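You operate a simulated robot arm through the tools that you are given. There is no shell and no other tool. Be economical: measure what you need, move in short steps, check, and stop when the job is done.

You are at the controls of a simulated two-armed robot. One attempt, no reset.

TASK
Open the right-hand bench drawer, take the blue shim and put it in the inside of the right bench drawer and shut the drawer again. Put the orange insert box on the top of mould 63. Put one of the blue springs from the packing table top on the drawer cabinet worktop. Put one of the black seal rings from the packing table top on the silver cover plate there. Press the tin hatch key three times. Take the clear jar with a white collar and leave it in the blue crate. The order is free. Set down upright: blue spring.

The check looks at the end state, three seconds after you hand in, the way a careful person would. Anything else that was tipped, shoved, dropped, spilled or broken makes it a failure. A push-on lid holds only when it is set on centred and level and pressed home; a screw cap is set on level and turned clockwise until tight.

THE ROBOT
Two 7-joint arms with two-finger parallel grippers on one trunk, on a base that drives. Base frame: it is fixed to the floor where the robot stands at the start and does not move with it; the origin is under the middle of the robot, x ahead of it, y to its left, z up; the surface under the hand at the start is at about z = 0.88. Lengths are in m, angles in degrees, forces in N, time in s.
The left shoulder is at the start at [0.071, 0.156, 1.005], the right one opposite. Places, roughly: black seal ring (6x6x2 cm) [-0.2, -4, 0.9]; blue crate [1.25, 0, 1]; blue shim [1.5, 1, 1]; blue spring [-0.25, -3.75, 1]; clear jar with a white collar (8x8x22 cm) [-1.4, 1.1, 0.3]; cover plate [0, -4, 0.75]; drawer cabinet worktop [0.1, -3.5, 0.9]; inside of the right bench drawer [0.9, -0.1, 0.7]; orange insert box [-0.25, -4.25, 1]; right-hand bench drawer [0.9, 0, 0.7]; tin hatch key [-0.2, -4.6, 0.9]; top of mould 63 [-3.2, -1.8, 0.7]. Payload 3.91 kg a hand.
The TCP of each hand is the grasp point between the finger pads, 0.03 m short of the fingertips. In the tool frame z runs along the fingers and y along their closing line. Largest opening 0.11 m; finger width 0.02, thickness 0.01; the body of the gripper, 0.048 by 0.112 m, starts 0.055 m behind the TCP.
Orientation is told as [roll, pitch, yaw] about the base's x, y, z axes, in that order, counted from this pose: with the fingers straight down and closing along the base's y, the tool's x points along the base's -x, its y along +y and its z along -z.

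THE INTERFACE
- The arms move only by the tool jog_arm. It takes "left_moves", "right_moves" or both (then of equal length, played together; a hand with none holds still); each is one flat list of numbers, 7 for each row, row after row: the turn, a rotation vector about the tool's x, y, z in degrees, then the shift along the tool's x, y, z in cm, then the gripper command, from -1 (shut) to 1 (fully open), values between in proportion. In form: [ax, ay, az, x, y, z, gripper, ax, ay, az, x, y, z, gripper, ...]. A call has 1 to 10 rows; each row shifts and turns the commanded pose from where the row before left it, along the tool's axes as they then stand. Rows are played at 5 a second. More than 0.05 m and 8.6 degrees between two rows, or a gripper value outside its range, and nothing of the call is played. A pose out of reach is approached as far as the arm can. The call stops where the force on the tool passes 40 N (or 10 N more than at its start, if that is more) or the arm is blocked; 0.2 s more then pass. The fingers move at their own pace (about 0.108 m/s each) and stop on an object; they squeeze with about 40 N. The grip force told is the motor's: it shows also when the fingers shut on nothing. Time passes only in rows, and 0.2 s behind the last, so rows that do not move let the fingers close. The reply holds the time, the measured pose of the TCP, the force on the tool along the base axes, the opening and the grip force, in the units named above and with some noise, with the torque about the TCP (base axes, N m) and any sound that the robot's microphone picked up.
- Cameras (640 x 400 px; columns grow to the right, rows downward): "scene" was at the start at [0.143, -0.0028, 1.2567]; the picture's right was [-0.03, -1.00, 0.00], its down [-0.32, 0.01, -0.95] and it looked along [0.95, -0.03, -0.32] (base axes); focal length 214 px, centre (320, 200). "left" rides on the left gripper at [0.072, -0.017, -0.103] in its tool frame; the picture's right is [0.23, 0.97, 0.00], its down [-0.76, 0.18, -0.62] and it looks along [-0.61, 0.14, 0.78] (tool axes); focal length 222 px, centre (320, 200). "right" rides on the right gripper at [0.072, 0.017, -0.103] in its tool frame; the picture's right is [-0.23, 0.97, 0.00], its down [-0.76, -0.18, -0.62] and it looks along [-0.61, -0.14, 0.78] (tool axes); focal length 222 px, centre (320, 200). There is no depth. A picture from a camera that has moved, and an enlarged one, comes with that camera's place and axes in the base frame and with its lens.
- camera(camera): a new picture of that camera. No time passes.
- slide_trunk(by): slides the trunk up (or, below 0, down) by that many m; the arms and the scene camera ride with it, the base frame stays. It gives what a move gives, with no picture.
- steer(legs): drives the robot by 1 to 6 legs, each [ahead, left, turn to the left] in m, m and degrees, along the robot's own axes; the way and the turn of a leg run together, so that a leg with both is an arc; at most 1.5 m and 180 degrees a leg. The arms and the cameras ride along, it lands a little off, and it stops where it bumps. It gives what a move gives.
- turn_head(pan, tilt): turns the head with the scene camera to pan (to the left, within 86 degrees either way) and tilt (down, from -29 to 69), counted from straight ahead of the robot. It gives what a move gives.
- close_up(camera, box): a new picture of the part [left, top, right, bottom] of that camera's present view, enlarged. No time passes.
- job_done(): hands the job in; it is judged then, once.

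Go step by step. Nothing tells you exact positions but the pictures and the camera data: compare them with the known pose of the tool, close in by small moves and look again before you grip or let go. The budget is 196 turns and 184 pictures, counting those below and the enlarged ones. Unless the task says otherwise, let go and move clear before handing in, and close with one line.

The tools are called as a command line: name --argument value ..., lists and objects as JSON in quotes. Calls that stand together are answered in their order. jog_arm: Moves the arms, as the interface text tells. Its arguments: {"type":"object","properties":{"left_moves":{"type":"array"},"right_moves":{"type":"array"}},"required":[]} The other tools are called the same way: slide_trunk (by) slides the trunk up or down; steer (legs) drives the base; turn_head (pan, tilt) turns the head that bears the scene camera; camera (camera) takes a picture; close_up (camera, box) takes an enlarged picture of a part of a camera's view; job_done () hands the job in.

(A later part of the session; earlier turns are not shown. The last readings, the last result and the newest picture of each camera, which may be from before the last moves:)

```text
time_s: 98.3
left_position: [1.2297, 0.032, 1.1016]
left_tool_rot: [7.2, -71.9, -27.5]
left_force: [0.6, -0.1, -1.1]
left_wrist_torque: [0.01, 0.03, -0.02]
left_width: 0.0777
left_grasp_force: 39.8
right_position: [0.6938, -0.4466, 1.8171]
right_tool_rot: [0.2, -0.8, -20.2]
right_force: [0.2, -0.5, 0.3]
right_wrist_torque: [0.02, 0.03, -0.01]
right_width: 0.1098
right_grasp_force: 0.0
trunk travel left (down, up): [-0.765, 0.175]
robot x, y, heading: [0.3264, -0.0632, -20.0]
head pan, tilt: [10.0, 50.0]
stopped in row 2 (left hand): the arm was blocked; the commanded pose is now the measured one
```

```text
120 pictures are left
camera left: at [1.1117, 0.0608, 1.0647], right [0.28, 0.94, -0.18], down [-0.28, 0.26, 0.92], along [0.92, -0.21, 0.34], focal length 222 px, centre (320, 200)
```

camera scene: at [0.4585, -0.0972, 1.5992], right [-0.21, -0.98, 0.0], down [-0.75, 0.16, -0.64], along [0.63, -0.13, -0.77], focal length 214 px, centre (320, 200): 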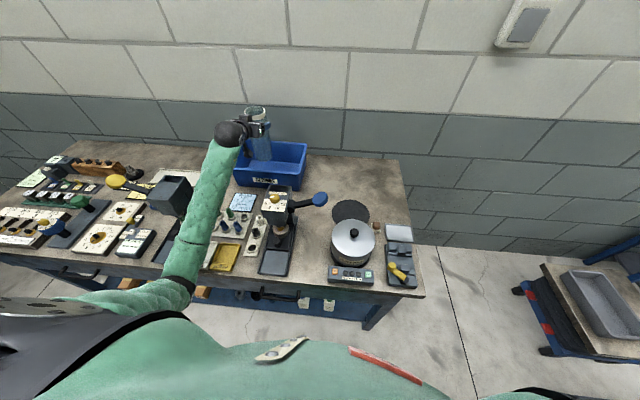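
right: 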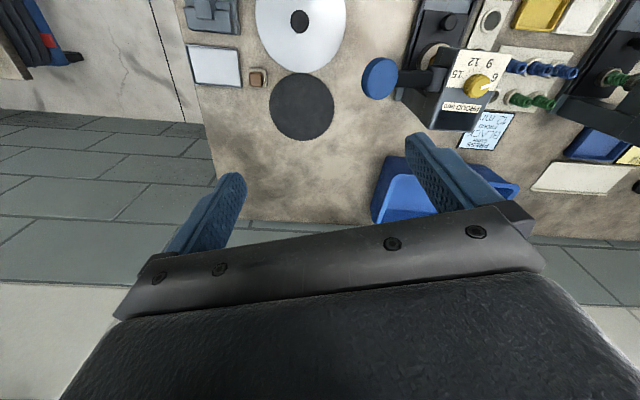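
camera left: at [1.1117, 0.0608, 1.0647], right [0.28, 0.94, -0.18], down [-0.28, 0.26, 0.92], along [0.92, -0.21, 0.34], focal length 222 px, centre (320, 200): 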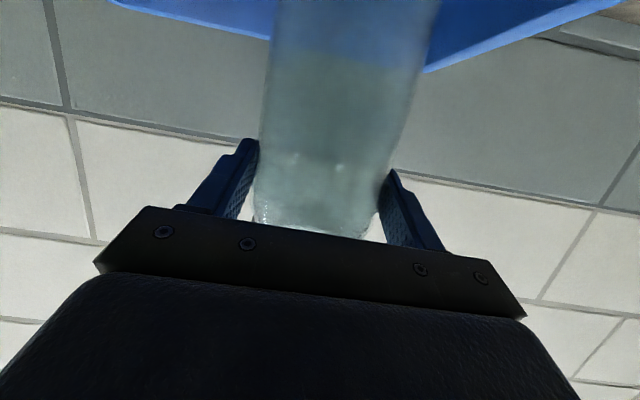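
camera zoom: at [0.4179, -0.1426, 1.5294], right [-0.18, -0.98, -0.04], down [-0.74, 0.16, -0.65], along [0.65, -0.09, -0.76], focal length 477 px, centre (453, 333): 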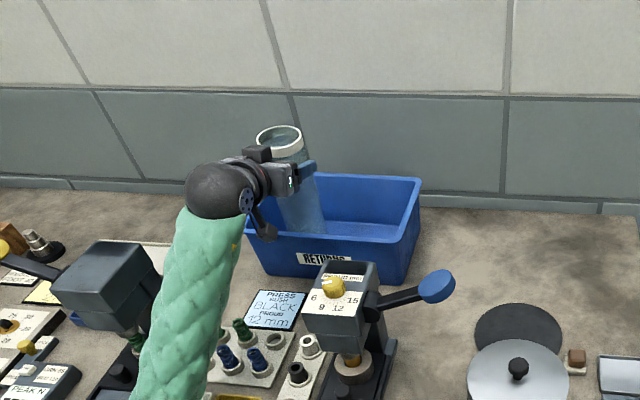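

Same trunk height, same tilt: so it's the low elbow pressing on the bench edge. Raise, then look at that area, and re-do with the robot further back and the arm straighter.

slide_trunk --by 0.14

turn_head --pan 40 --tilt 60

camera --camera "scene"

```text
time_s: 100.0
left_position: [1.2406, 0.048, 1.2184]
left_tool_rot: [4.1, -70.9, -24.3]
left_force: [-0.3, -0.4, -0.2]
left_wrist_torque: [-0.01, 0.02, 0.0]
left_width: 0.0775
left_grasp_force: 39.6
right_position: [0.7122, -0.4267, 1.9572]
right_tool_rot: [-0.6, -0.6, -19.9]
right_force: [0.5, 0.3, 0.2]
right_wrist_torque: [0.0, 0.01, 0.03]
right_width: 0.1099
right_grasp_force: 0.1
trunk travel left (down, up): [-0.905, 0.035]
robot x, y, heading: [0.3228, -0.057, -19.9]
head pan, tilt: [10.0, 50.0]
```

```text
time_s: 101.0
left_position: [1.2435, 0.0512, 1.2175]
left_tool_rot: [3.8, -70.9, -24.0]
left_force: [-0.9, 0.5, -1.6]
left_wrist_torque: [-0.02, 0.01, 0.0]
left_width: 0.0774
left_grasp_force: 40.4
right_position: [0.7175, -0.4232, 1.9557]
right_tool_rot: [-0.6, -0.5, -19.9]
right_force: [-1.0, -0.4, 0.1]
right_wrist_torque: [-0.01, -0.01, 0.02]
right_width: 0.1099
right_grasp_force: 0.1
trunk travel left (down, up): [-0.905, 0.035]
robot x, y, heading: [0.3283, -0.0611, -20.1]
head pan, tilt: [40.0, 60.0]
```

```text
119 pictures are left
camera scene: at [0.4358, -0.052, 1.6515], right [0.34, -0.94, 0.0], down [-0.81, -0.3, -0.5], along [0.47, 0.17, -0.87], focal length 214 px, centre (320, 200)
```

scene: 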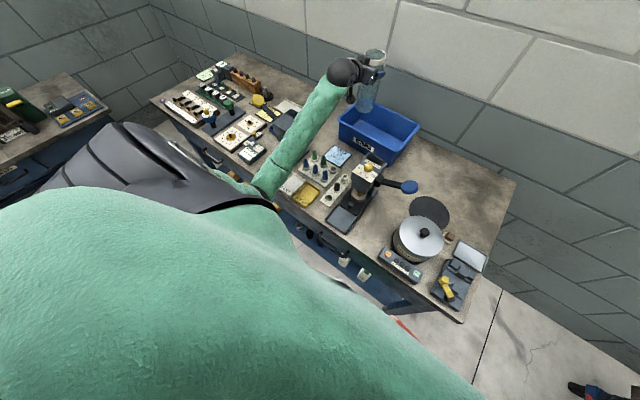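

Nothing on the bench has shifted. Back off 9 cm, turn slightly, and extend the arm more so the elbow stays forward of the bench edge and higher.

steer --legs '[[-0.09, 0, 0], [0, 0, -3.5]]'

jog_arm --left_moves '[0, 0, 0, -1.2, 0, 3.2, -1, 0, 0, 0, -1.2, 0, 3.2, -1, 0, 0, 0, -1.2, 0, 3.2, -1, 0, 0, 0, 0, 0, 0, -1]'

camera --camera "scene"

```text
time_s: 102.5
left_position: [1.168, 0.0274, 1.2146]
left_tool_rot: [3.5, -70.6, -27.0]
left_force: [0.4, 0.2, -1.3]
left_wrist_torque: [-0.01, 0.02, -0.07]
left_width: 0.0775
left_grasp_force: 40.5
right_position: [0.6198, -0.414, 1.9547]
right_tool_rot: [-0.8, -0.4, -23.3]
right_force: [1.2, -0.4, -0.7]
right_wrist_torque: [-0.03, 0.09, -0.05]
right_width: 0.1101
right_grasp_force: 0.1
trunk travel left (down, up): [-0.905, 0.035]
robot x, y, heading: [0.2435, -0.028, -23.2]
head pan, tilt: [40.0, 60.0]
```

```text
time_s: 103.5
left_position: [1.2544, -0.0149, 1.2224]
left_tool_rot: [3.8, -70.9, -27.4]
left_force: [0.3, 0.5, -1.5]
left_wrist_torque: [-0.03, 0.02, 0.02]
left_width: 0.0775
left_grasp_force: 40.5
right_position: [0.6088, -0.4146, 1.957]
right_tool_rot: [-0.6, -0.6, -23.3]
right_force: [-0.2, -0.1, -0.7]
right_wrist_torque: [0.0, -0.03, -0.03]
right_width: 0.11
right_grasp_force: 0.0
trunk travel left (down, up): [-0.905, 0.035]
robot x, y, heading: [0.2434, -0.0272, -23.0]
head pan, tilt: [40.0, 60.0]
```

```text
118 pictures are left
camera scene: at [0.35, -0.028, 1.6517], right [0.29, -0.96, 0.0], down [-0.83, -0.25, -0.5], along [0.48, 0.14, -0.87], focal length 214 px, centre (320, 200)
```

scene: 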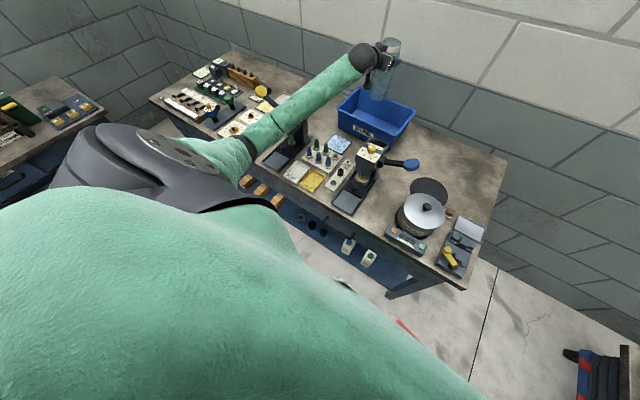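

Now the elbow sits higher and out to the side. Lower in steps.

slide_trunk --by -0.1

close_up --camera "scene" --box '[200, 10, 460, 210]'

```text
time_s: 104.8
left_position: [1.2572, -0.0153, 1.1201]
left_tool_rot: [3.8, -70.7, -27.4]
left_force: [0.1, 0.3, -0.5]
left_wrist_torque: [-0.01, 0.03, 0.0]
left_width: 0.0776
left_grasp_force: 39.9
right_position: [0.6113, -0.4144, 1.8541]
right_tool_rot: [-0.5, -0.5, -23.2]
right_force: [-0.2, -0.5, -1.1]
right_wrist_torque: [0.0, 0.03, 0.04]
right_width: 0.1099
right_grasp_force: 0.0
trunk travel left (down, up): [-0.805, 0.135]
robot x, y, heading: [0.2426, -0.0274, -23.2]
head pan, tilt: [40.0, 60.0]
```

```text
2.00 times, centred on (330, 110) of scene
camera zoom: at [0.3524, -0.0287, 1.5517], right [0.29, -0.96, 0.0], down [-0.83, -0.25, -0.5], along [0.48, 0.14, -0.87], focal length 429 px, centre (300, 380)
```

zoom: 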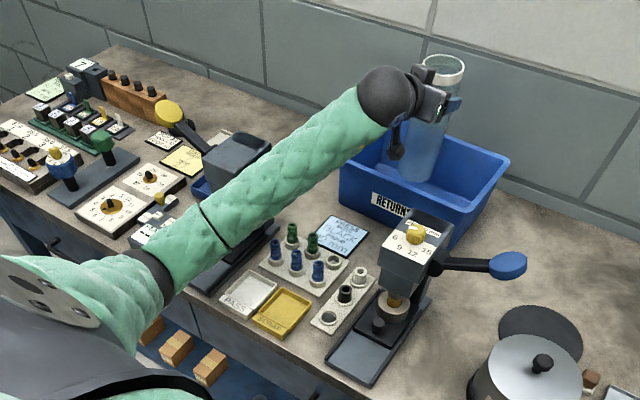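

Forearm clears the left press by several cm. Lower another 4.5 cm.

slide_trunk --by -0.045

close_up --camera "scene" --box '[200, 0, 460, 200]'

```text
time_s: 105.7
left_position: [1.2568, -0.0166, 1.076]
left_tool_rot: [3.8, -70.8, -27.3]
left_force: [-0.3, 0.2, -0.9]
left_wrist_torque: [0.01, -0.02, 0.0]
left_width: 0.0778
left_grasp_force: 40.1
right_position: [0.6118, -0.4145, 1.8102]
right_tool_rot: [-0.6, -0.5, -23.2]
right_force: [-0.1, 0.0, -0.4]
right_wrist_torque: [0.0, 0.01, 0.01]
right_width: 0.1098
right_grasp_force: 0.1
trunk travel left (down, up): [-0.76, 0.18]
robot x, y, heading: [0.2416, -0.029, -23.1]
head pan, tilt: [40.0, 60.0]
```

```text
2.00 times, centred on (330, 100) of scene
camera zoom: at [0.352, -0.0287, 1.5067], right [0.29, -0.96, 0.0], down [-0.83, -0.25, -0.5], along [0.48, 0.14, -0.87], focal length 429 px, centre (300, 400)
```

zoom: 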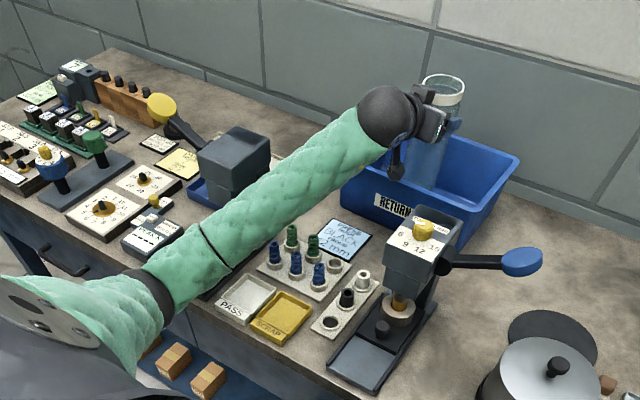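

Level and clear. Lower the last bit with the arm, watching the force.

jog_arm --left_moves '[0, 0, 0, 0.47, 0, 0.17, -1, 0, 0, 0, 0.47, 0, 0.17, -1, 0, 0, 0, 0, 0, 0, -1]'

```text
time_s: 106.5
left_position: [1.2554, -0.0159, 1.0648]
left_tool_rot: [3.9, -70.8, -27.5]
left_force: [-0.1, 0.4, -0.9]
left_wrist_torque: [-0.01, 0.03, -0.02]
left_width: 0.0774
left_grasp_force: 40.4
right_position: [0.6121, -0.4152, 1.8095]
right_tool_rot: [-0.6, -0.5, -23.1]
right_force: [0.3, 0.0, -0.1]
right_wrist_torque: [0.0, 0.0, 0.01]
right_width: 0.1103
right_grasp_force: 0.0
trunk travel left (down, up): [-0.76, 0.18]
robot x, y, heading: [0.2399, -0.0306, -23.3]
head pan, tilt: [40.0, 60.0]
```

jog_arm --left_moves '[0, 0, 0, 0.3, 0, 0.11, -1, 0, 0, 0, 0.3, 0, 0.11, -1, 0, 0, 0, 0.3, 0, 0.11, -1, 0, 0, 0, 0, 0, 0, -1]'

camera --camera "left"

```text
time_s: 107.5
left_position: [1.2576, -0.0151, 1.0572]
left_tool_rot: [3.9, -70.7, -27.4]
left_force: [0.4, -0.8, -1.3]
left_wrist_torque: [-0.01, 0.04, 0.02]
left_width: 0.0776
left_grasp_force: 40.1
right_position: [0.613, -0.4144, 1.8109]
right_tool_rot: [-0.7, -0.5, -23.2]
right_force: [-1.0, -0.1, -0.6]
right_wrist_torque: [0.0, 0.01, 0.01]
right_width: 0.1097
right_grasp_force: 0.1
trunk travel left (down, up): [-0.76, 0.18]
robot x, y, heading: [0.243, -0.0304, -23.0]
head pan, tilt: [40.0, 60.0]
```

```text
115 pictures are left
camera left: at [1.1396, 0.0196, 1.0218], right [0.33, 0.93, -0.19], down [-0.25, 0.28, 0.93], along [0.91, -0.26, 0.32], focal length 222 px, centre (320, 200)
```

left: 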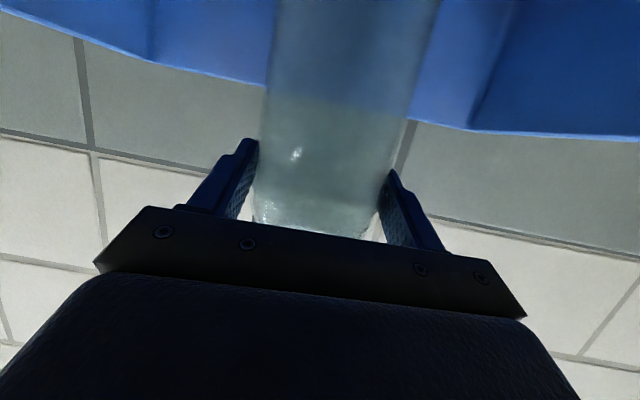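

jog_arm --left_moves '[0, 0, 0, 0.3, 0, 0.11, -1, 0, 0, 0, 0.3, 0, 0.11, -1, 0, 0, 0, 0, 0, 0, -1]'

close_up --camera "scene" --box '[340, 10, 480, 120]'

```text
time_s: 108.3
left_position: [1.257, -0.0143, 1.054]
left_tool_rot: [3.9, -71.2, -27.5]
left_force: [1.2, -1.7, 22.8]
left_wrist_torque: [-0.72, 0.16, 0.03]
left_width: 0.0776
left_grasp_force: 40.1
right_position: [0.6085, -0.4161, 1.8111]
right_tool_rot: [-0.7, -0.6, -23.2]
right_force: [-0.8, 0.2, 0.3]
right_wrist_torque: [-0.02, -0.01, 0.0]
right_width: 0.1098
right_grasp_force: 0.0
trunk travel left (down, up): [-0.76, 0.18]
robot x, y, heading: [0.2421, -0.0302, -23.4]
head pan, tilt: [40.0, 60.0]
```

```text
3.64 times, centred on (410, 65) of scene
camera zoom: at [0.3499, -0.0289, 1.507], right [0.29, -0.96, 0.0], down [-0.83, -0.25, -0.5], along [0.48, 0.14, -0.87], focal length 780 px, centre (-7, 691)
```

zoom: 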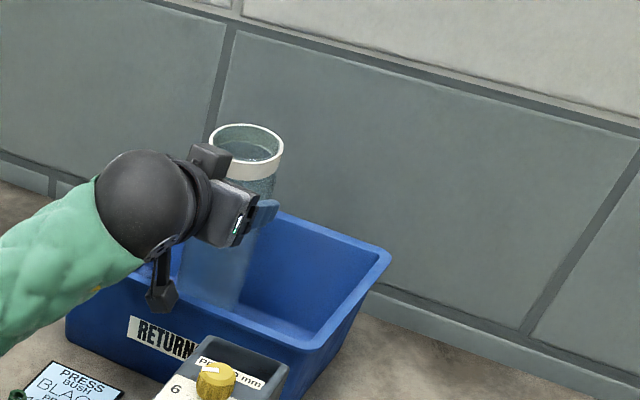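

Jar bottom touches the crate floor. Open and withdraw along the finger axis.

jog_arm --left_moves '[0, 0, 0, -0.2, 0, -0.07, -1, 0, 0, 0, 0, 0, 0, 0.3, 0, 0, 0, 0, 0, 0, 0.6, 0, 0, 0, 0, 0, 0, 1, 0, 0, 0, 0, 0, 0, 1, 0, 0, 0, 0, 0, -3, 1, 0, 0, 0, 0, 0, -3, 1, 0, 0, 0, 0, 0, -3, 1, 0, 0, 0, 0, 0, -3, 1]'

close_up --camera "scene" --box '[320, 10, 480, 130]'

```text
time_s: 110.3
left_position: [1.153, 0.0305, 1.092]
left_tool_rot: [3.7, -70.9, -27.2]
left_force: [-0.2, 0.6, -0.3]
left_wrist_torque: [-0.01, 0.01, -0.02]
left_width: 0.11
left_grasp_force: 0.1
right_position: [0.6098, -0.4132, 1.8125]
right_tool_rot: [-0.7, -0.6, -23.1]
right_force: [-0.1, 0.3, 0.4]
right_wrist_torque: [-0.03, 0.01, 0.01]
right_width: 0.1102
right_grasp_force: 0.1
trunk travel left (down, up): [-0.76, 0.18]
robot x, y, heading: [0.2451, -0.0293, -23.4]
head pan, tilt: [40.0, 60.0]
```

```text
3.33 times, centred on (400, 70) of scene
camera zoom: at [0.3509, -0.028, 1.5066], right [0.29, -0.96, 0.0], down [-0.83, -0.25, -0.5], along [0.48, 0.14, -0.87], focal length 715 px, centre (53, 633)
```

zoom: 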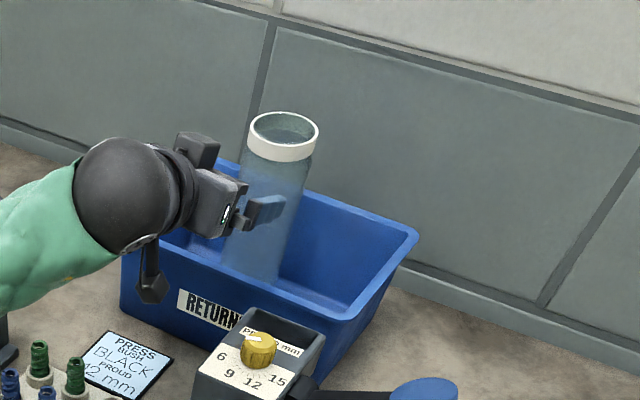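

The jar stands in the crate. Raise up and retreat, then look for the blue shim.

slide_trunk --by 0.18

steer --legs '[[-0.35, 0, 0], [0, 0, 23]]'

turn_head --pan 25 --tilt 35

camera --camera "scene"

```text
time_s: 112.3
left_position: [1.1556, 0.0297, 1.271]
left_tool_rot: [3.8, -70.8, -27.4]
left_force: [-0.1, 0.5, -0.6]
left_wrist_torque: [-0.02, 0.01, 0.03]
left_width: 0.1099
left_grasp_force: 0.1
right_position: [0.6106, -0.4155, 1.9921]
right_tool_rot: [-0.6, -0.5, -23.2]
right_force: [0.0, 0.2, -0.6]
right_wrist_torque: [0.03, 0.01, 0.0]
right_width: 0.11
right_grasp_force: 0.1
trunk travel left (down, up): [-0.94, 0.0]
robot x, y, heading: [0.2433, -0.0313, -23.4]
head pan, tilt: [40.0, 60.0]
```

```text
time_s: 115.8
left_position: [0.7332, 0.5244, 1.272]
left_tool_rot: [3.9, -70.8, -4.1]
left_force: [-0.1, 0.8, -0.4]
left_wrist_torque: [0.02, 0.01, 0.03]
left_width: 0.1099
left_grasp_force: 0.0
right_position: [0.4115, -0.0995, 1.9901]
right_tool_rot: [-0.6, -0.3, 0.2]
right_force: [0.1, -0.3, 0.7]
right_wrist_torque: [0.04, 0.02, 0.04]
right_width: 0.11
right_grasp_force: 0.0
trunk travel left (down, up): [-0.94, 0.0]
robot x, y, heading: [-0.0791, 0.112, -0.1]
head pan, tilt: [40.0, 60.0]
```

```text
time_s: 116.7
left_position: [0.7326, 0.5265, 1.2713]
left_tool_rot: [3.7, -70.8, -4.0]
left_force: [-0.8, -0.6, -0.4]
left_wrist_torque: [0.04, 0.03, 0.01]
left_width: 0.1096
left_grasp_force: 0.0
right_position: [0.4116, -0.098, 1.9907]
right_tool_rot: [-0.6, -0.6, 0.1]
right_force: [0.1, 0.3, -0.3]
right_wrist_torque: [0.0, -0.01, 0.0]
right_width: 0.1098
right_grasp_force: 0.1
trunk travel left (down, up): [-0.94, 0.0]
robot x, y, heading: [-0.0765, 0.1077, -0.2]
head pan, tilt: [25.0, 35.0]
```

```text
112 pictures are left
camera scene: at [0.0491, 0.1486, 1.7208], right [0.43, -0.9, 0.0], down [-0.52, -0.24, -0.82], along [0.74, 0.35, -0.57], focal length 214 px, centre (320, 200)
```

scene: 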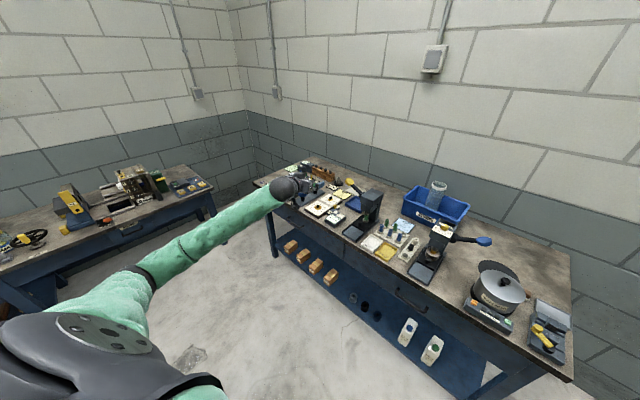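

Reset the left hand to pointing down and pull it in, then look at the bench's left part.

jog_arm --left_moves '[0, 8.5, 0, 0, -2, -3, 1, 0, 8.5, 0, 0, -2, -3, 1, 0, 8.5, 0, 0, -2, -3, 1, 0, 8.5, 0, 0, -2, -3, 1, 0, 8.5, 0, 0, -2, 0, 1, 0, 8.5, 0, 0, -2, 0, 1, 0, 8.5, 0, 0, 0, 0, 1, 0, 8.5, 0, 0, 0, 0, 1, 0, 2.8, 0, 0, 0, 0, 1]'

turn_head --pan 35 --tilt 35

camera --camera "scene"

close_up --camera "scene" --box '[300, 120, 480, 250]'

```text
time_s: 118.7
left_position: [0.6318, 0.4053, 1.3311]
left_tool_rot: [1.3, 0.1, -0.5]
left_force: [0.2, 0.2, -0.3]
left_wrist_torque: [-0.01, -0.02, -0.02]
left_width: 0.1099
left_grasp_force: 0.0
right_position: [0.4127, -0.0996, 1.9905]
right_tool_rot: [-0.6, -0.3, 0.0]
right_force: [0.2, 0.2, 0.5]
right_wrist_torque: [0.0, 0.03, -0.01]
right_width: 0.1102
right_grasp_force: 0.0
trunk travel left (down, up): [-0.94, 0.0]
robot x, y, heading: [-0.0804, 0.1078, 0.2]
head pan, tilt: [25.0, 35.0]
```

```text
time_s: 119.4
left_position: [0.6304, 0.405, 1.3319]
left_tool_rot: [1.1, -0.1, -0.5]
left_force: [0.3, 0.5, -0.1]
left_wrist_torque: [-0.02, 0.03, -0.01]
left_width: 0.1104
left_grasp_force: 0.0
right_position: [0.4118, -0.0985, 1.9907]
right_tool_rot: [-0.7, -0.5, 0.0]
right_force: [-0.1, 0.8, 0.5]
right_wrist_torque: [0.01, 0.01, -0.01]
right_width: 0.1099
right_grasp_force: 0.1
trunk travel left (down, up): [-0.94, 0.0]
robot x, y, heading: [-0.0803, 0.1104, 0.5]
head pan, tilt: [35.0, 35.0]
```

```text
111 pictures are left
camera scene: at [0.0419, 0.161, 1.7208], right [0.58, -0.82, 0.0], down [-0.47, -0.33, -0.82], along [0.67, 0.47, -0.57], focal length 214 px, centre (320, 200)
```

scene: 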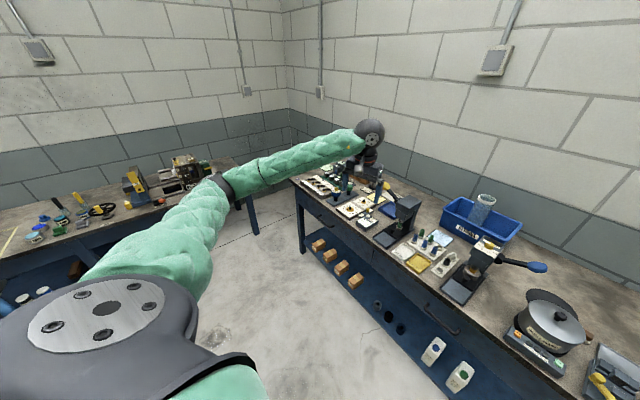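

```text
3.08 times, centred on (390, 185) of scene
camera zoom: at [0.0419, 0.161, 1.7208], right [0.58, -0.82, 0.0], down [-0.47, -0.33, -0.82], along [0.67, 0.47, -0.57], focal length 660 px, centre (105, 246)
```

zoom: 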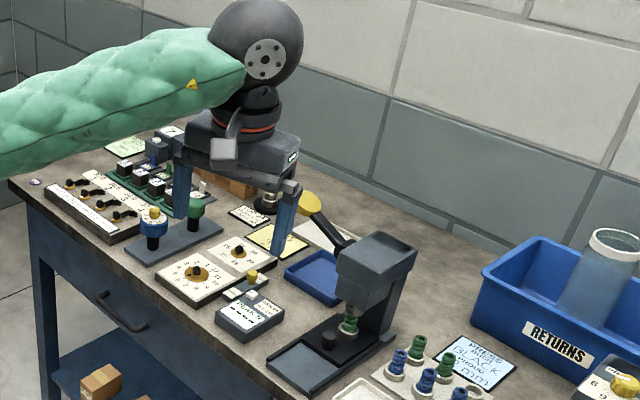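

I need a closer view of the bench's far-left part. Drive left.

steer --legs '[[0, 0.6, 0]]'

turn_head --pan 5 --tilt 40

camera --camera "scene"

close_up --camera "scene" --box '[200, 130, 400, 270]'

camera --camera "left"

```text
time_s: 122.8
left_position: [0.6297, 1.0164, 1.3315]
left_tool_rot: [1.3, 0.0, -0.5]
left_force: [-0.7, 0.1, 0.0]
left_wrist_torque: [-0.02, 0.01, 0.0]
left_width: 0.1101
left_grasp_force: 0.1
right_position: [0.4099, 0.5104, 1.9905]
right_tool_rot: [-0.6, -0.5, 0.1]
right_force: [-0.6, -0.2, 0.3]
right_wrist_torque: [0.03, -0.01, 0.03]
right_width: 0.1099
right_grasp_force: 0.0
trunk travel left (down, up): [-0.94, 0.0]
robot x, y, heading: [-0.0805, 0.7218, 0.3]
head pan, tilt: [35.0, 35.0]
```

```text
time_s: 123.8
left_position: [0.6307, 1.018, 1.3303]
left_tool_rot: [1.2, 0.0, -0.5]
left_force: [0.3, -0.2, -0.1]
left_wrist_torque: [0.01, 0.0, 0.03]
left_width: 0.11
left_grasp_force: 0.1
right_position: [0.4098, 0.5143, 1.9903]
right_tool_rot: [-0.6, -0.5, 0.2]
right_force: [-0.1, 0.2, -0.6]
right_wrist_torque: [-0.02, 0.01, -0.02]
right_width: 0.1099
right_grasp_force: 0.1
trunk travel left (down, up): [-0.94, 0.0]
robot x, y, heading: [-0.0817, 0.7182, 0.3]
head pan, tilt: [5.0, 40.0]
```

```text
109 pictures are left
camera scene: at [0.0525, 0.7307, 1.7133], right [0.09, -1.0, 0.0], down [-0.64, -0.06, -0.77], along [0.76, 0.07, -0.64], focal length 214 px, centre (320, 200)
```

scene: 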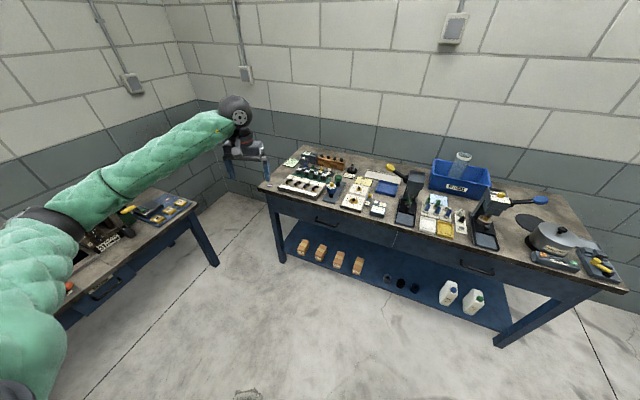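

```text
2.86 times, centred on (300, 200) of scene
camera zoom: at [0.0525, 0.7307, 1.7133], right [0.09, -1.0, 0.0], down [-0.64, -0.06, -0.77], along [0.76, 0.07, -0.64], focal length 613 px, centre (377, 200)
```

zoom: 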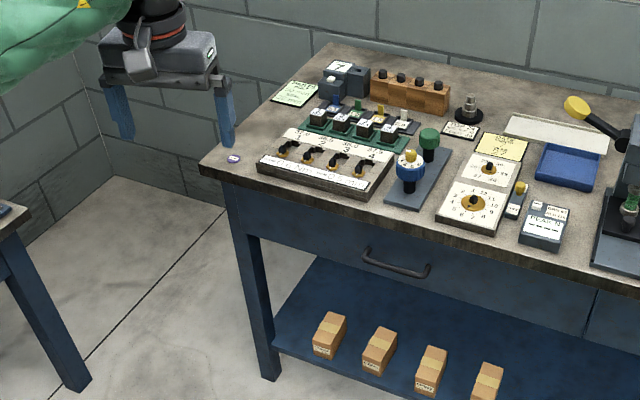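

```text
107 pictures are left
camera left: at [0.557, 1.0001, 1.4343], right [-0.22, 0.98, 0.02], down [0.76, 0.16, 0.63], along [0.61, 0.15, -0.78], focal length 222 px, centre (320, 200)
```

left: 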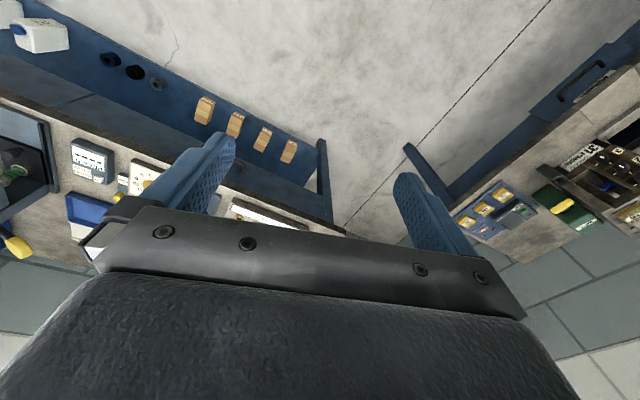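

close_up --camera "scene" --box '[275, 145, 365, 205]'

close_up --camera "scene" --box '[250, 160, 310, 200]'

```text
6.67 times, centred on (320, 175) of scene
camera zoom: at [0.0525, 0.7307, 1.7133], right [0.09, -1.0, 0.0], down [-0.64, -0.06, -0.77], along [0.76, 0.07, -0.64], focal length 1430 px, centre (320, 367)
```

zoom: 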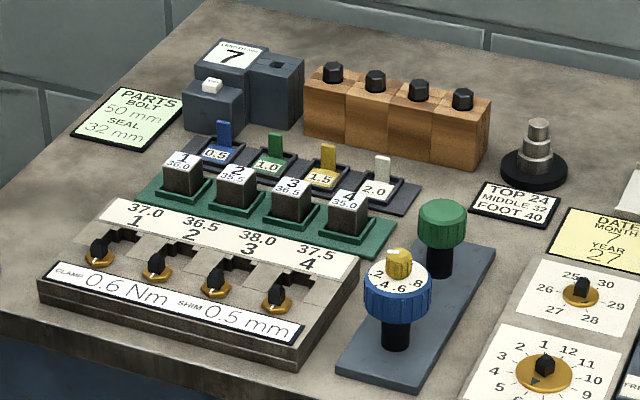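

```text
10.00 times, centred on (280, 180) of scene
camera zoom: at [0.0525, 0.7307, 1.7133], right [0.09, -1.0, 0.0], down [-0.64, -0.06, -0.77], along [0.76, 0.07, -0.64], focal length 2145 px, centre (720, 400)
```

zoom: 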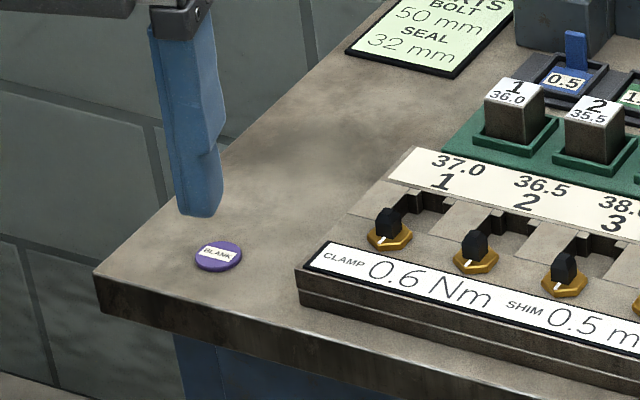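

The blue shim (with upright tab, label 0.5) sits in a tray at about (1.38, 0.96). Drive in so the left hand can reach it.

steer --legs '[[0.5, -0.06, 0]]'

camera --camera "left"

turn_head --pan 20 --tilt 40

camera --camera "scene"

```text
time_s: 126.8
left_position: [1.1381, 0.9596, 1.3321]
left_tool_rot: [1.2, -0.1, -0.6]
left_force: [0.5, -0.3, -0.7]
left_wrist_torque: [0.0, 0.01, 0.0]
left_width: 0.1101
left_grasp_force: 0.0
right_position: [0.9154, 0.4553, 1.9904]
right_tool_rot: [-0.6, -0.6, 0.1]
right_force: [-0.2, -0.1, 0.6]
right_wrist_torque: [0.0, 0.01, -0.01]
right_width: 0.11
right_grasp_force: 0.1
trunk travel left (down, up): [-0.94, 0.0]
robot x, y, heading: [0.4227, 0.6646, 0.2]
head pan, tilt: [5.0, 40.0]
```

```text
104 pictures are left
camera left: at [1.065, 0.9408, 1.4352], right [-0.22, 0.98, 0.02], down [0.76, 0.16, 0.63], along [0.61, 0.15, -0.78], focal length 222 px, centre (320, 200)
```

left: 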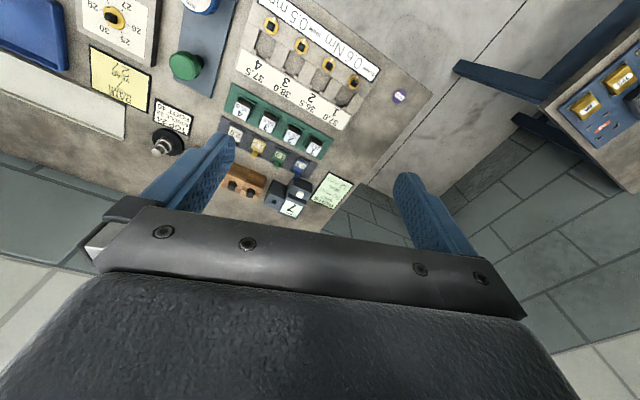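

```text
time_s: 127.5
left_position: [1.1401, 0.9579, 1.3303]
left_tool_rot: [1.1, -0.1, -0.6]
left_force: [-0.3, -0.1, -0.4]
left_wrist_torque: [0.02, 0.0, -0.03]
left_width: 0.11
left_grasp_force: 0.0
right_position: [0.9198, 0.4537, 1.9901]
right_tool_rot: [-0.7, -0.5, 0.0]
right_force: [-1.2, -0.5, 0.0]
right_wrist_torque: [0.02, -0.02, -0.02]
right_width: 0.1102
right_grasp_force: 0.1
trunk travel left (down, up): [-0.94, 0.0]
robot x, y, heading: [0.4279, 0.6659, 0.0]
head pan, tilt: [20.0, 40.0]
```

```text
103 pictures are left
camera scene: at [0.5575, 0.6937, 1.7132], right [0.34, -0.94, 0.0], down [-0.6, -0.22, -0.77], along [0.72, 0.26, -0.64], focal length 214 px, centre (320, 200)
```

scene: 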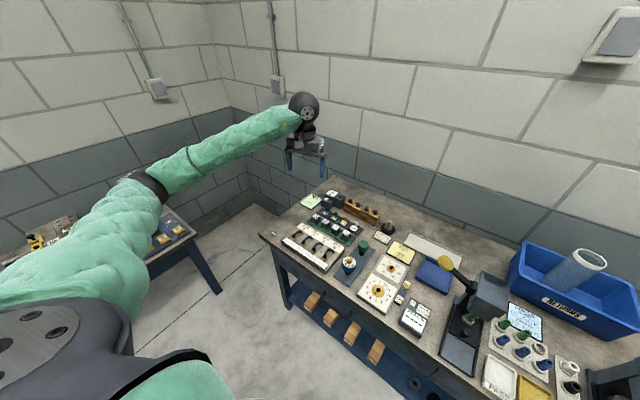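

close_up --camera "left" --box '[210, 80, 350, 220]'

close_up --camera "scene" --box '[280, 180, 400, 260]'

```text
2.86 times, centred on (280, 150) of left
camera zoom: at [1.0672, 0.9406, 1.4341], right [-0.22, 0.98, 0.02], down [0.76, 0.16, 0.63], along [0.61, 0.15, -0.78], focal length 635 px, centre (434, 343)
```

zoom: 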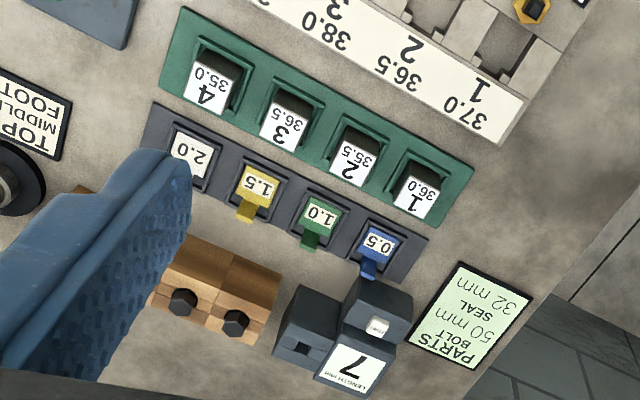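

```text
5.00 times, centred on (340, 220) of scene
camera zoom: at [0.5575, 0.6937, 1.7132], right [0.34, -0.94, 0.0], down [-0.6, -0.22, -0.77], along [0.72, 0.26, -0.64], focal length 1072 px, centre (220, 100)
```

zoom: 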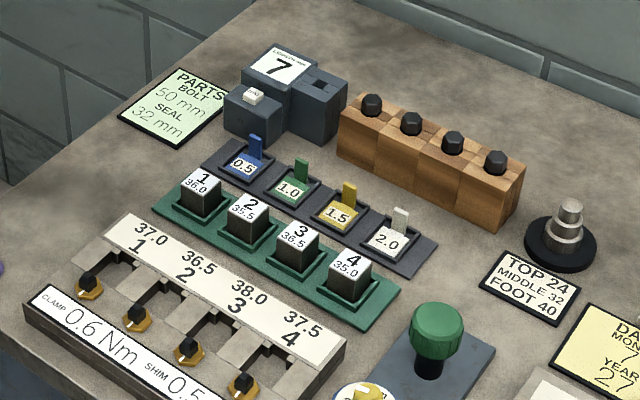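

The bench stands turned by about -17°. The shim's tab top is at about (1.418, 0.962, 0.905). Reposition square to the bench.

steer --legs '[[0.13, 0.26, 0], [0, 0, -17]]'

slide_trunk --by -0.2

camera --camera "left"

```text
time_s: 130.5
left_position: [1.3245, 0.9955, 1.3327]
left_tool_rot: [1.2, 0.0, -17.6]
left_force: [-0.5, -0.3, 0.7]
left_wrist_torque: [0.03, -0.05, 0.02]
left_width: 0.1101
left_grasp_force: 0.0
right_position: [0.9664, 0.5774, 1.9899]
right_tool_rot: [-0.8, -0.5, -17.1]
right_force: [0.2, 0.0, -0.2]
right_wrist_torque: [-0.03, 0.0, 0.02]
right_width: 0.1102
right_grasp_force: 0.2
trunk travel left (down, up): [-0.94, 0.0]
robot x, y, heading: [0.5576, 0.9186, -17.0]
head pan, tilt: [20.0, 40.0]
```

```text
time_s: 132.7
left_position: [1.3235, 0.9932, 1.1304]
left_tool_rot: [1.1, -0.1, -17.5]
left_force: [1.0, -0.8, -0.5]
left_wrist_torque: [0.03, -0.03, -0.01]
left_width: 0.1099
left_grasp_force: 0.0
right_position: [0.9657, 0.5762, 1.7915]
right_tool_rot: [-0.5, -0.5, -17.0]
right_force: [0.2, 0.2, 0.7]
right_wrist_torque: [0.0, -0.02, 0.01]
right_width: 0.11
right_grasp_force: 0.0
trunk travel left (down, up): [-0.74, 0.2]
robot x, y, heading: [0.556, 0.924, -17.3]
head pan, tilt: [20.0, 40.0]
```

```text
100 pictures are left
camera left: at [1.2487, 0.9983, 1.2346], right [0.08, 1.0, 0.02], down [0.77, -0.07, 0.63], along [0.63, -0.03, -0.78], focal length 222 px, centre (320, 200)
```

left: 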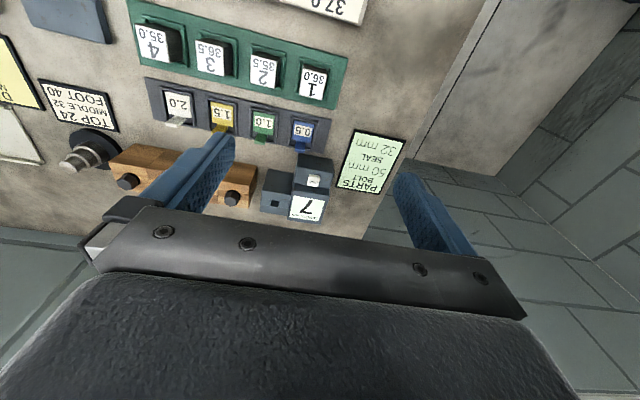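

close_up --camera "left" --box '[250, 80, 370, 220]'

camera --camera "scene"

```text
2.86 times, centred on (310, 150) of left
camera zoom: at [1.2487, 0.9983, 1.2346], right [0.08, 1.0, 0.02], down [0.77, -0.07, 0.63], along [0.63, -0.03, -0.78], focal length 635 px, centre (349, 343)
```

zoom: 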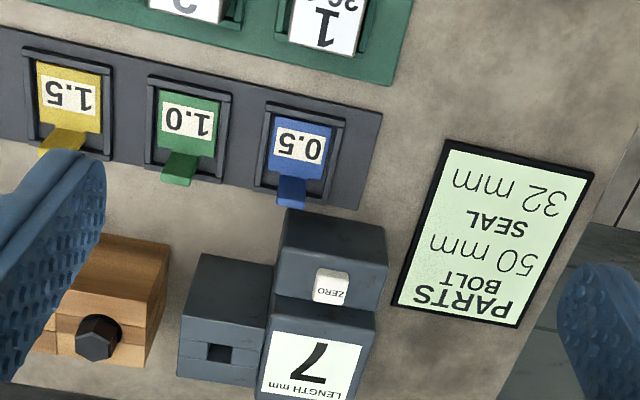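

```text
98 pictures are left
camera scene: at [0.6888, 0.9113, 1.5134], right [0.05, -1.0, 0.0], down [-0.64, -0.03, -0.77], along [0.76, 0.04, -0.64], focal length 214 px, centre (320, 200)
```

scene: 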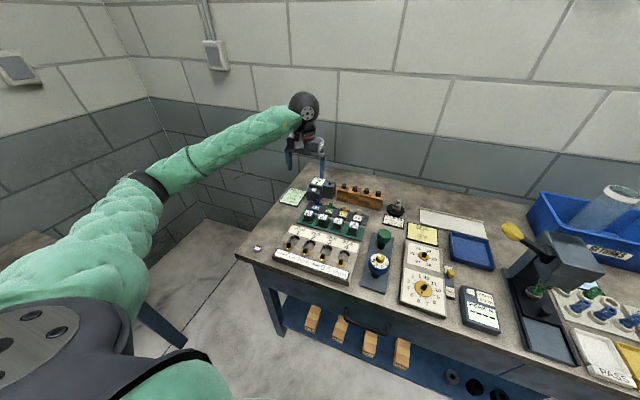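

Tab target consistent at (1.412, 0.961). Move above it with the gripper at 4.5 cm opening.

jog_arm --left_moves '[1.1, 0, 0, -4.6, -0.2, 0, -0.2, 0, 0, 0, -4.6, -0.15, 0, -0.2, 0, 0, 0, 0, 0, 3.5, -0.2, 0, 0, 0, 0, 0, 3.5, -0.2, 0, 0, 0, 0, 0, 3.5, -0.2, 0, 0, 0, 0, 0, 3.0, -0.2, 0, 0, 0, 0, 0, 0, -0.2]'

camera --camera "left"

close_up --camera "scene" --box '[250, 90, 410, 240]'

```text
time_s: 134.3
left_position: [1.4099, 0.9619, 0.9964]
left_tool_rot: [0.2, 0.0, -17.5]
left_force: [0.1, 0.8, 0.0]
left_wrist_torque: [-0.02, 0.01, -0.01]
left_width: 0.0439
left_grasp_force: 0.0
right_position: [0.9638, 0.5759, 1.7905]
right_tool_rot: [-0.6, -0.5, -17.0]
right_force: [-0.4, 0.6, 0.0]
right_wrist_torque: [-0.01, -0.03, -0.03]
right_width: 0.11
right_grasp_force: 0.1
trunk travel left (down, up): [-0.74, 0.2]
robot x, y, heading: [0.5544, 0.9234, -17.0]
head pan, tilt: [20.0, 40.0]
```

```text
97 pictures are left
camera left: at [1.3359, 0.9693, 1.0995], right [0.08, 1.0, 0.0], down [0.78, -0.06, 0.62], along [0.62, -0.05, -0.78], focal length 222 px, centre (320, 200)
```

left: 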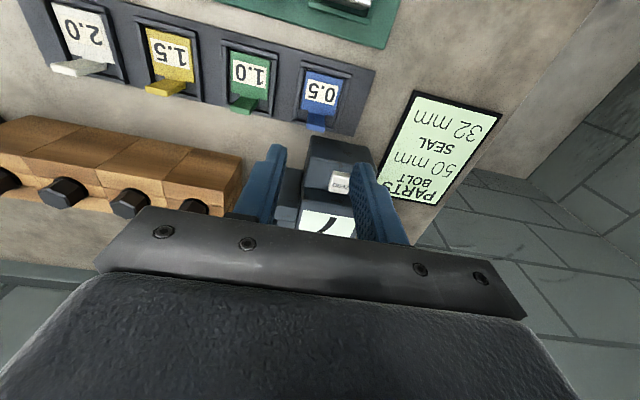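

```text
2.67 times, centred on (330, 165) of scene
camera zoom: at [0.689, 0.9107, 1.5132], right [0.05, -1.0, 0.0], down [-0.64, -0.03, -0.77], along [0.76, 0.04, -0.64], focal length 572 px, centre (293, 293)
```

zoom: 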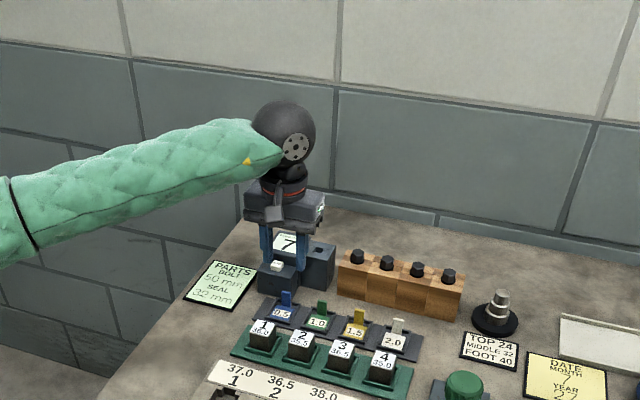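

Aligned within a few millimetres. Descend 5 cm and look again.

jog_arm --left_moves '[0, 0, 0, 0.2, -0.25, 2.5, -0.2, 0, 0, 0, 0, 0, 2.5, -0.2, 0, 0, 0, 0, 0, 0, -0.2]'

camera --camera "left"

close_up --camera "scene" --box '[280, 150, 380, 230]'

```text
time_s: 135.1
left_position: [1.4077, 0.9636, 0.9482]
left_tool_rot: [0.2, -0.1, -17.7]
left_force: [0.2, 0.5, 0.3]
left_wrist_torque: [0.01, -0.01, 0.0]
left_width: 0.0441
left_grasp_force: 0.1
right_position: [0.9646, 0.5768, 1.7907]
right_tool_rot: [-0.5, -0.5, -17.0]
right_force: [0.4, -0.4, -1.0]
right_wrist_torque: [-0.03, 0.0, -0.03]
right_width: 0.1098
right_grasp_force: 0.1
trunk travel left (down, up): [-0.74, 0.2]
robot x, y, heading: [0.5572, 0.9197, -17.2]
head pan, tilt: [20.0, 40.0]
```

```text
95 pictures are left
camera left: at [1.334, 0.9696, 1.0509], right [0.08, 1.0, 0.0], down [0.78, -0.06, 0.62], along [0.62, -0.05, -0.78], focal length 222 px, centre (320, 200)
```

left: 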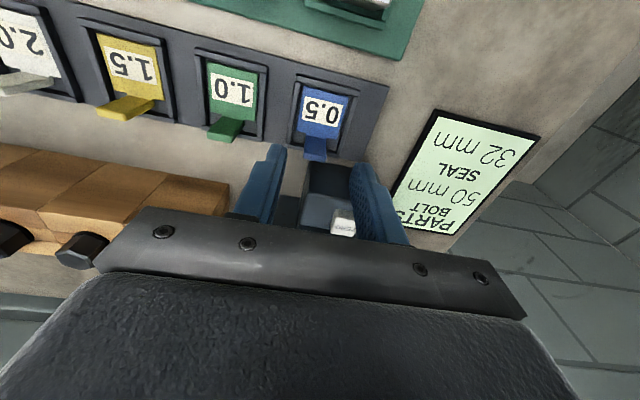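

```text
5.00 times, centred on (330, 190) of scene
camera zoom: at [0.6886, 0.9112, 1.5133], right [0.05, -1.0, 0.0], down [-0.64, -0.03, -0.77], along [0.76, 0.04, -0.64], focal length 1072 px, centre (270, 250)
```

zoom: 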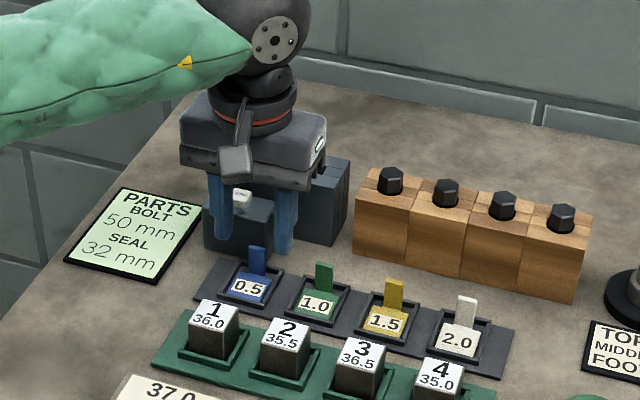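

Fingers straddle the tab. Descend 2.8 cm and close.

jog_arm --left_moves '[0, 0, 0, 0, -0.25, 1.5, -0.2, 0, 0, 0, 0, 0, 1.3, -0.2, 0, 0, 0, 0, 0, 0, -0.2]'

close_up --camera "scene" --box '[280, 150, 380, 230]'

close_up --camera "left" --box '[220, 60, 420, 240]'

```text
time_s: 135.9
left_position: [1.4072, 0.9594, 0.9205]
left_tool_rot: [0.1, -0.2, -17.7]
left_force: [1.1, 1.1, 9.2]
left_wrist_torque: [-0.18, 0.11, 0.1]
left_width: 0.0433
left_grasp_force: 0.0
right_position: [0.9647, 0.5763, 1.7914]
right_tool_rot: [-0.7, -0.5, -17.0]
right_force: [-0.1, 0.5, 0.5]
right_wrist_torque: [0.0, 0.01, 0.0]
right_width: 0.1101
right_grasp_force: 0.1
trunk travel left (down, up): [-0.74, 0.2]
robot x, y, heading: [0.5549, 0.9202, -16.9]
head pan, tilt: [20.0, 40.0]
```

```text
5.00 times, centred on (330, 190) of scene
camera zoom: at [0.6883, 0.9111, 1.5135], right [0.05, -1.0, 0.0], down [-0.64, -0.03, -0.77], along [0.77, 0.04, -0.64], focal length 1072 px, centre (270, 250)
```

zoom: 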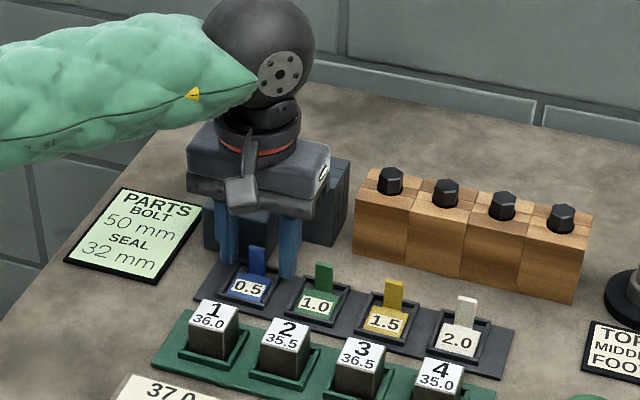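

```text
2.22 times, centred on (320, 150) of left
camera zoom: at [1.3333, 0.9655, 1.0238], right [0.08, 1.0, 0.0], down [0.78, -0.06, 0.63], along [0.62, -0.05, -0.78], focal length 494 px, centre (320, 311)
```

zoom: 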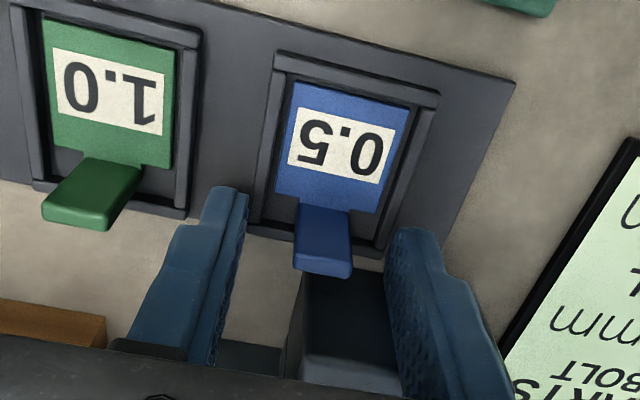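

Tab is between the pads. Close.

jog_arm --left_moves '[0, 0, 0, 0, 0, -0.2, -0.5, 0, 0, 0, 0, 0, 0, -1, 0, 0, 0, 0, 0, 0, -1, 0, 0, 0, 0, 0, 0, -1]'

close_up --camera "left" --box '[220, 60, 420, 240]'

```text
time_s: 136.9
left_position: [1.4076, 0.9591, 0.9215]
left_tool_rot: [0.3, 0.0, -17.6]
left_force: [-0.9, -1.3, 0.9]
left_wrist_torque: [-0.02, 0.02, 0.03]
left_width: 0.0146
left_grasp_force: 40.2
right_position: [0.9644, 0.578, 1.7909]
right_tool_rot: [-0.6, -0.4, -17.0]
right_force: [0.2, -0.1, -0.9]
right_wrist_torque: [-0.02, -0.02, -0.01]
right_width: 0.11
right_grasp_force: 0.1
trunk travel left (down, up): [-0.74, 0.2]
robot x, y, heading: [0.5552, 0.9222, -17.0]
head pan, tilt: [20.0, 40.0]
```

```text
2.22 times, centred on (320, 150) of left
camera zoom: at [1.3329, 0.9658, 1.0239], right [0.08, 1.0, 0.0], down [0.78, -0.06, 0.62], along [0.62, -0.05, -0.78], focal length 494 px, centre (320, 311)
```

zoom: 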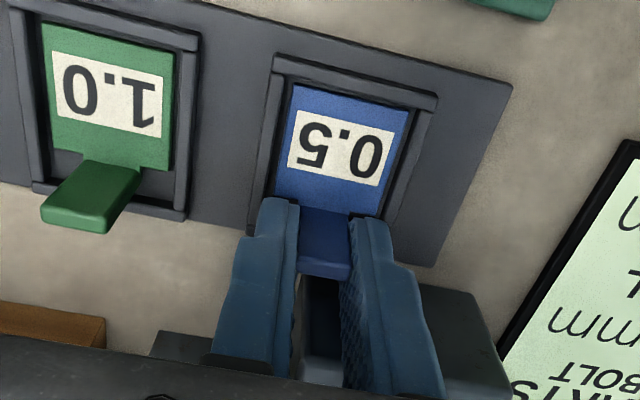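

Gripped the tab (1.46 cm). Lift it straight up and check.

jog_arm --left_moves '[0, 0, 0, 0, 0, -2, -1, 0, 0, 0, 0, 0, -3, -1, 0, 0, 0, 0, 0, -4, -1, 0, 0, 0, 0, 0, -4, -1, 0, 0, 0, 0, 0, -4, -1]'

camera --camera "left"

camera --camera "scene"

```text
time_s: 138.1
left_position: [1.4058, 0.9574, 1.0878]
left_tool_rot: [0.2, -0.1, -17.6]
left_force: [-1.3, -0.4, -0.6]
left_wrist_torque: [0.01, 0.0, 0.0]
left_width: 0.0145
left_grasp_force: 40.2
right_position: [0.9632, 0.5755, 1.791]
right_tool_rot: [-0.6, -0.4, -17.1]
right_force: [-0.5, -0.2, -0.1]
right_wrist_torque: [-0.04, 0.0, 0.0]
right_width: 0.1102
right_grasp_force: 0.1
trunk travel left (down, up): [-0.74, 0.2]
robot x, y, heading: [0.5563, 0.9215, -17.3]
head pan, tilt: [20.0, 40.0]
```

```text
90 pictures are left
camera left: at [1.331, 0.9635, 1.1927], right [0.08, 1.0, 0.0], down [0.78, -0.06, 0.62], along [0.62, -0.05, -0.78], focal length 222 px, centre (320, 200)
```

left: 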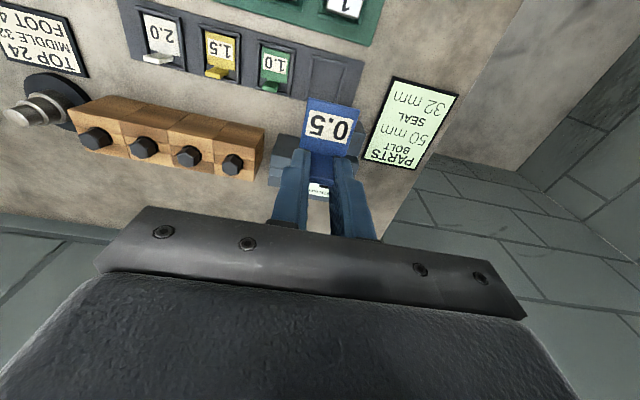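

```text
89 pictures are left
camera scene: at [0.6883, 0.9109, 1.5132], right [0.05, -1.0, 0.0], down [-0.64, -0.03, -0.77], along [0.77, 0.04, -0.64], focal length 214 px, centre (320, 200)
```

scene: 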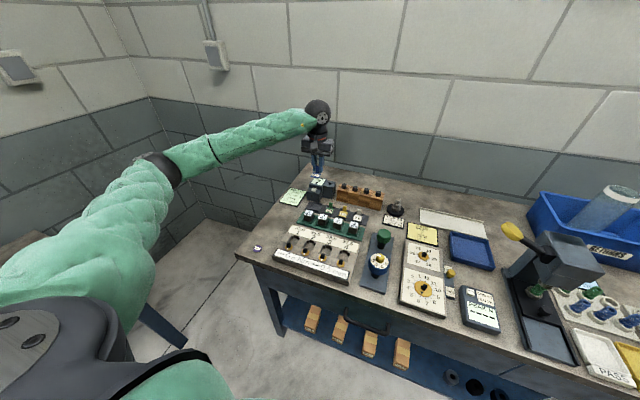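

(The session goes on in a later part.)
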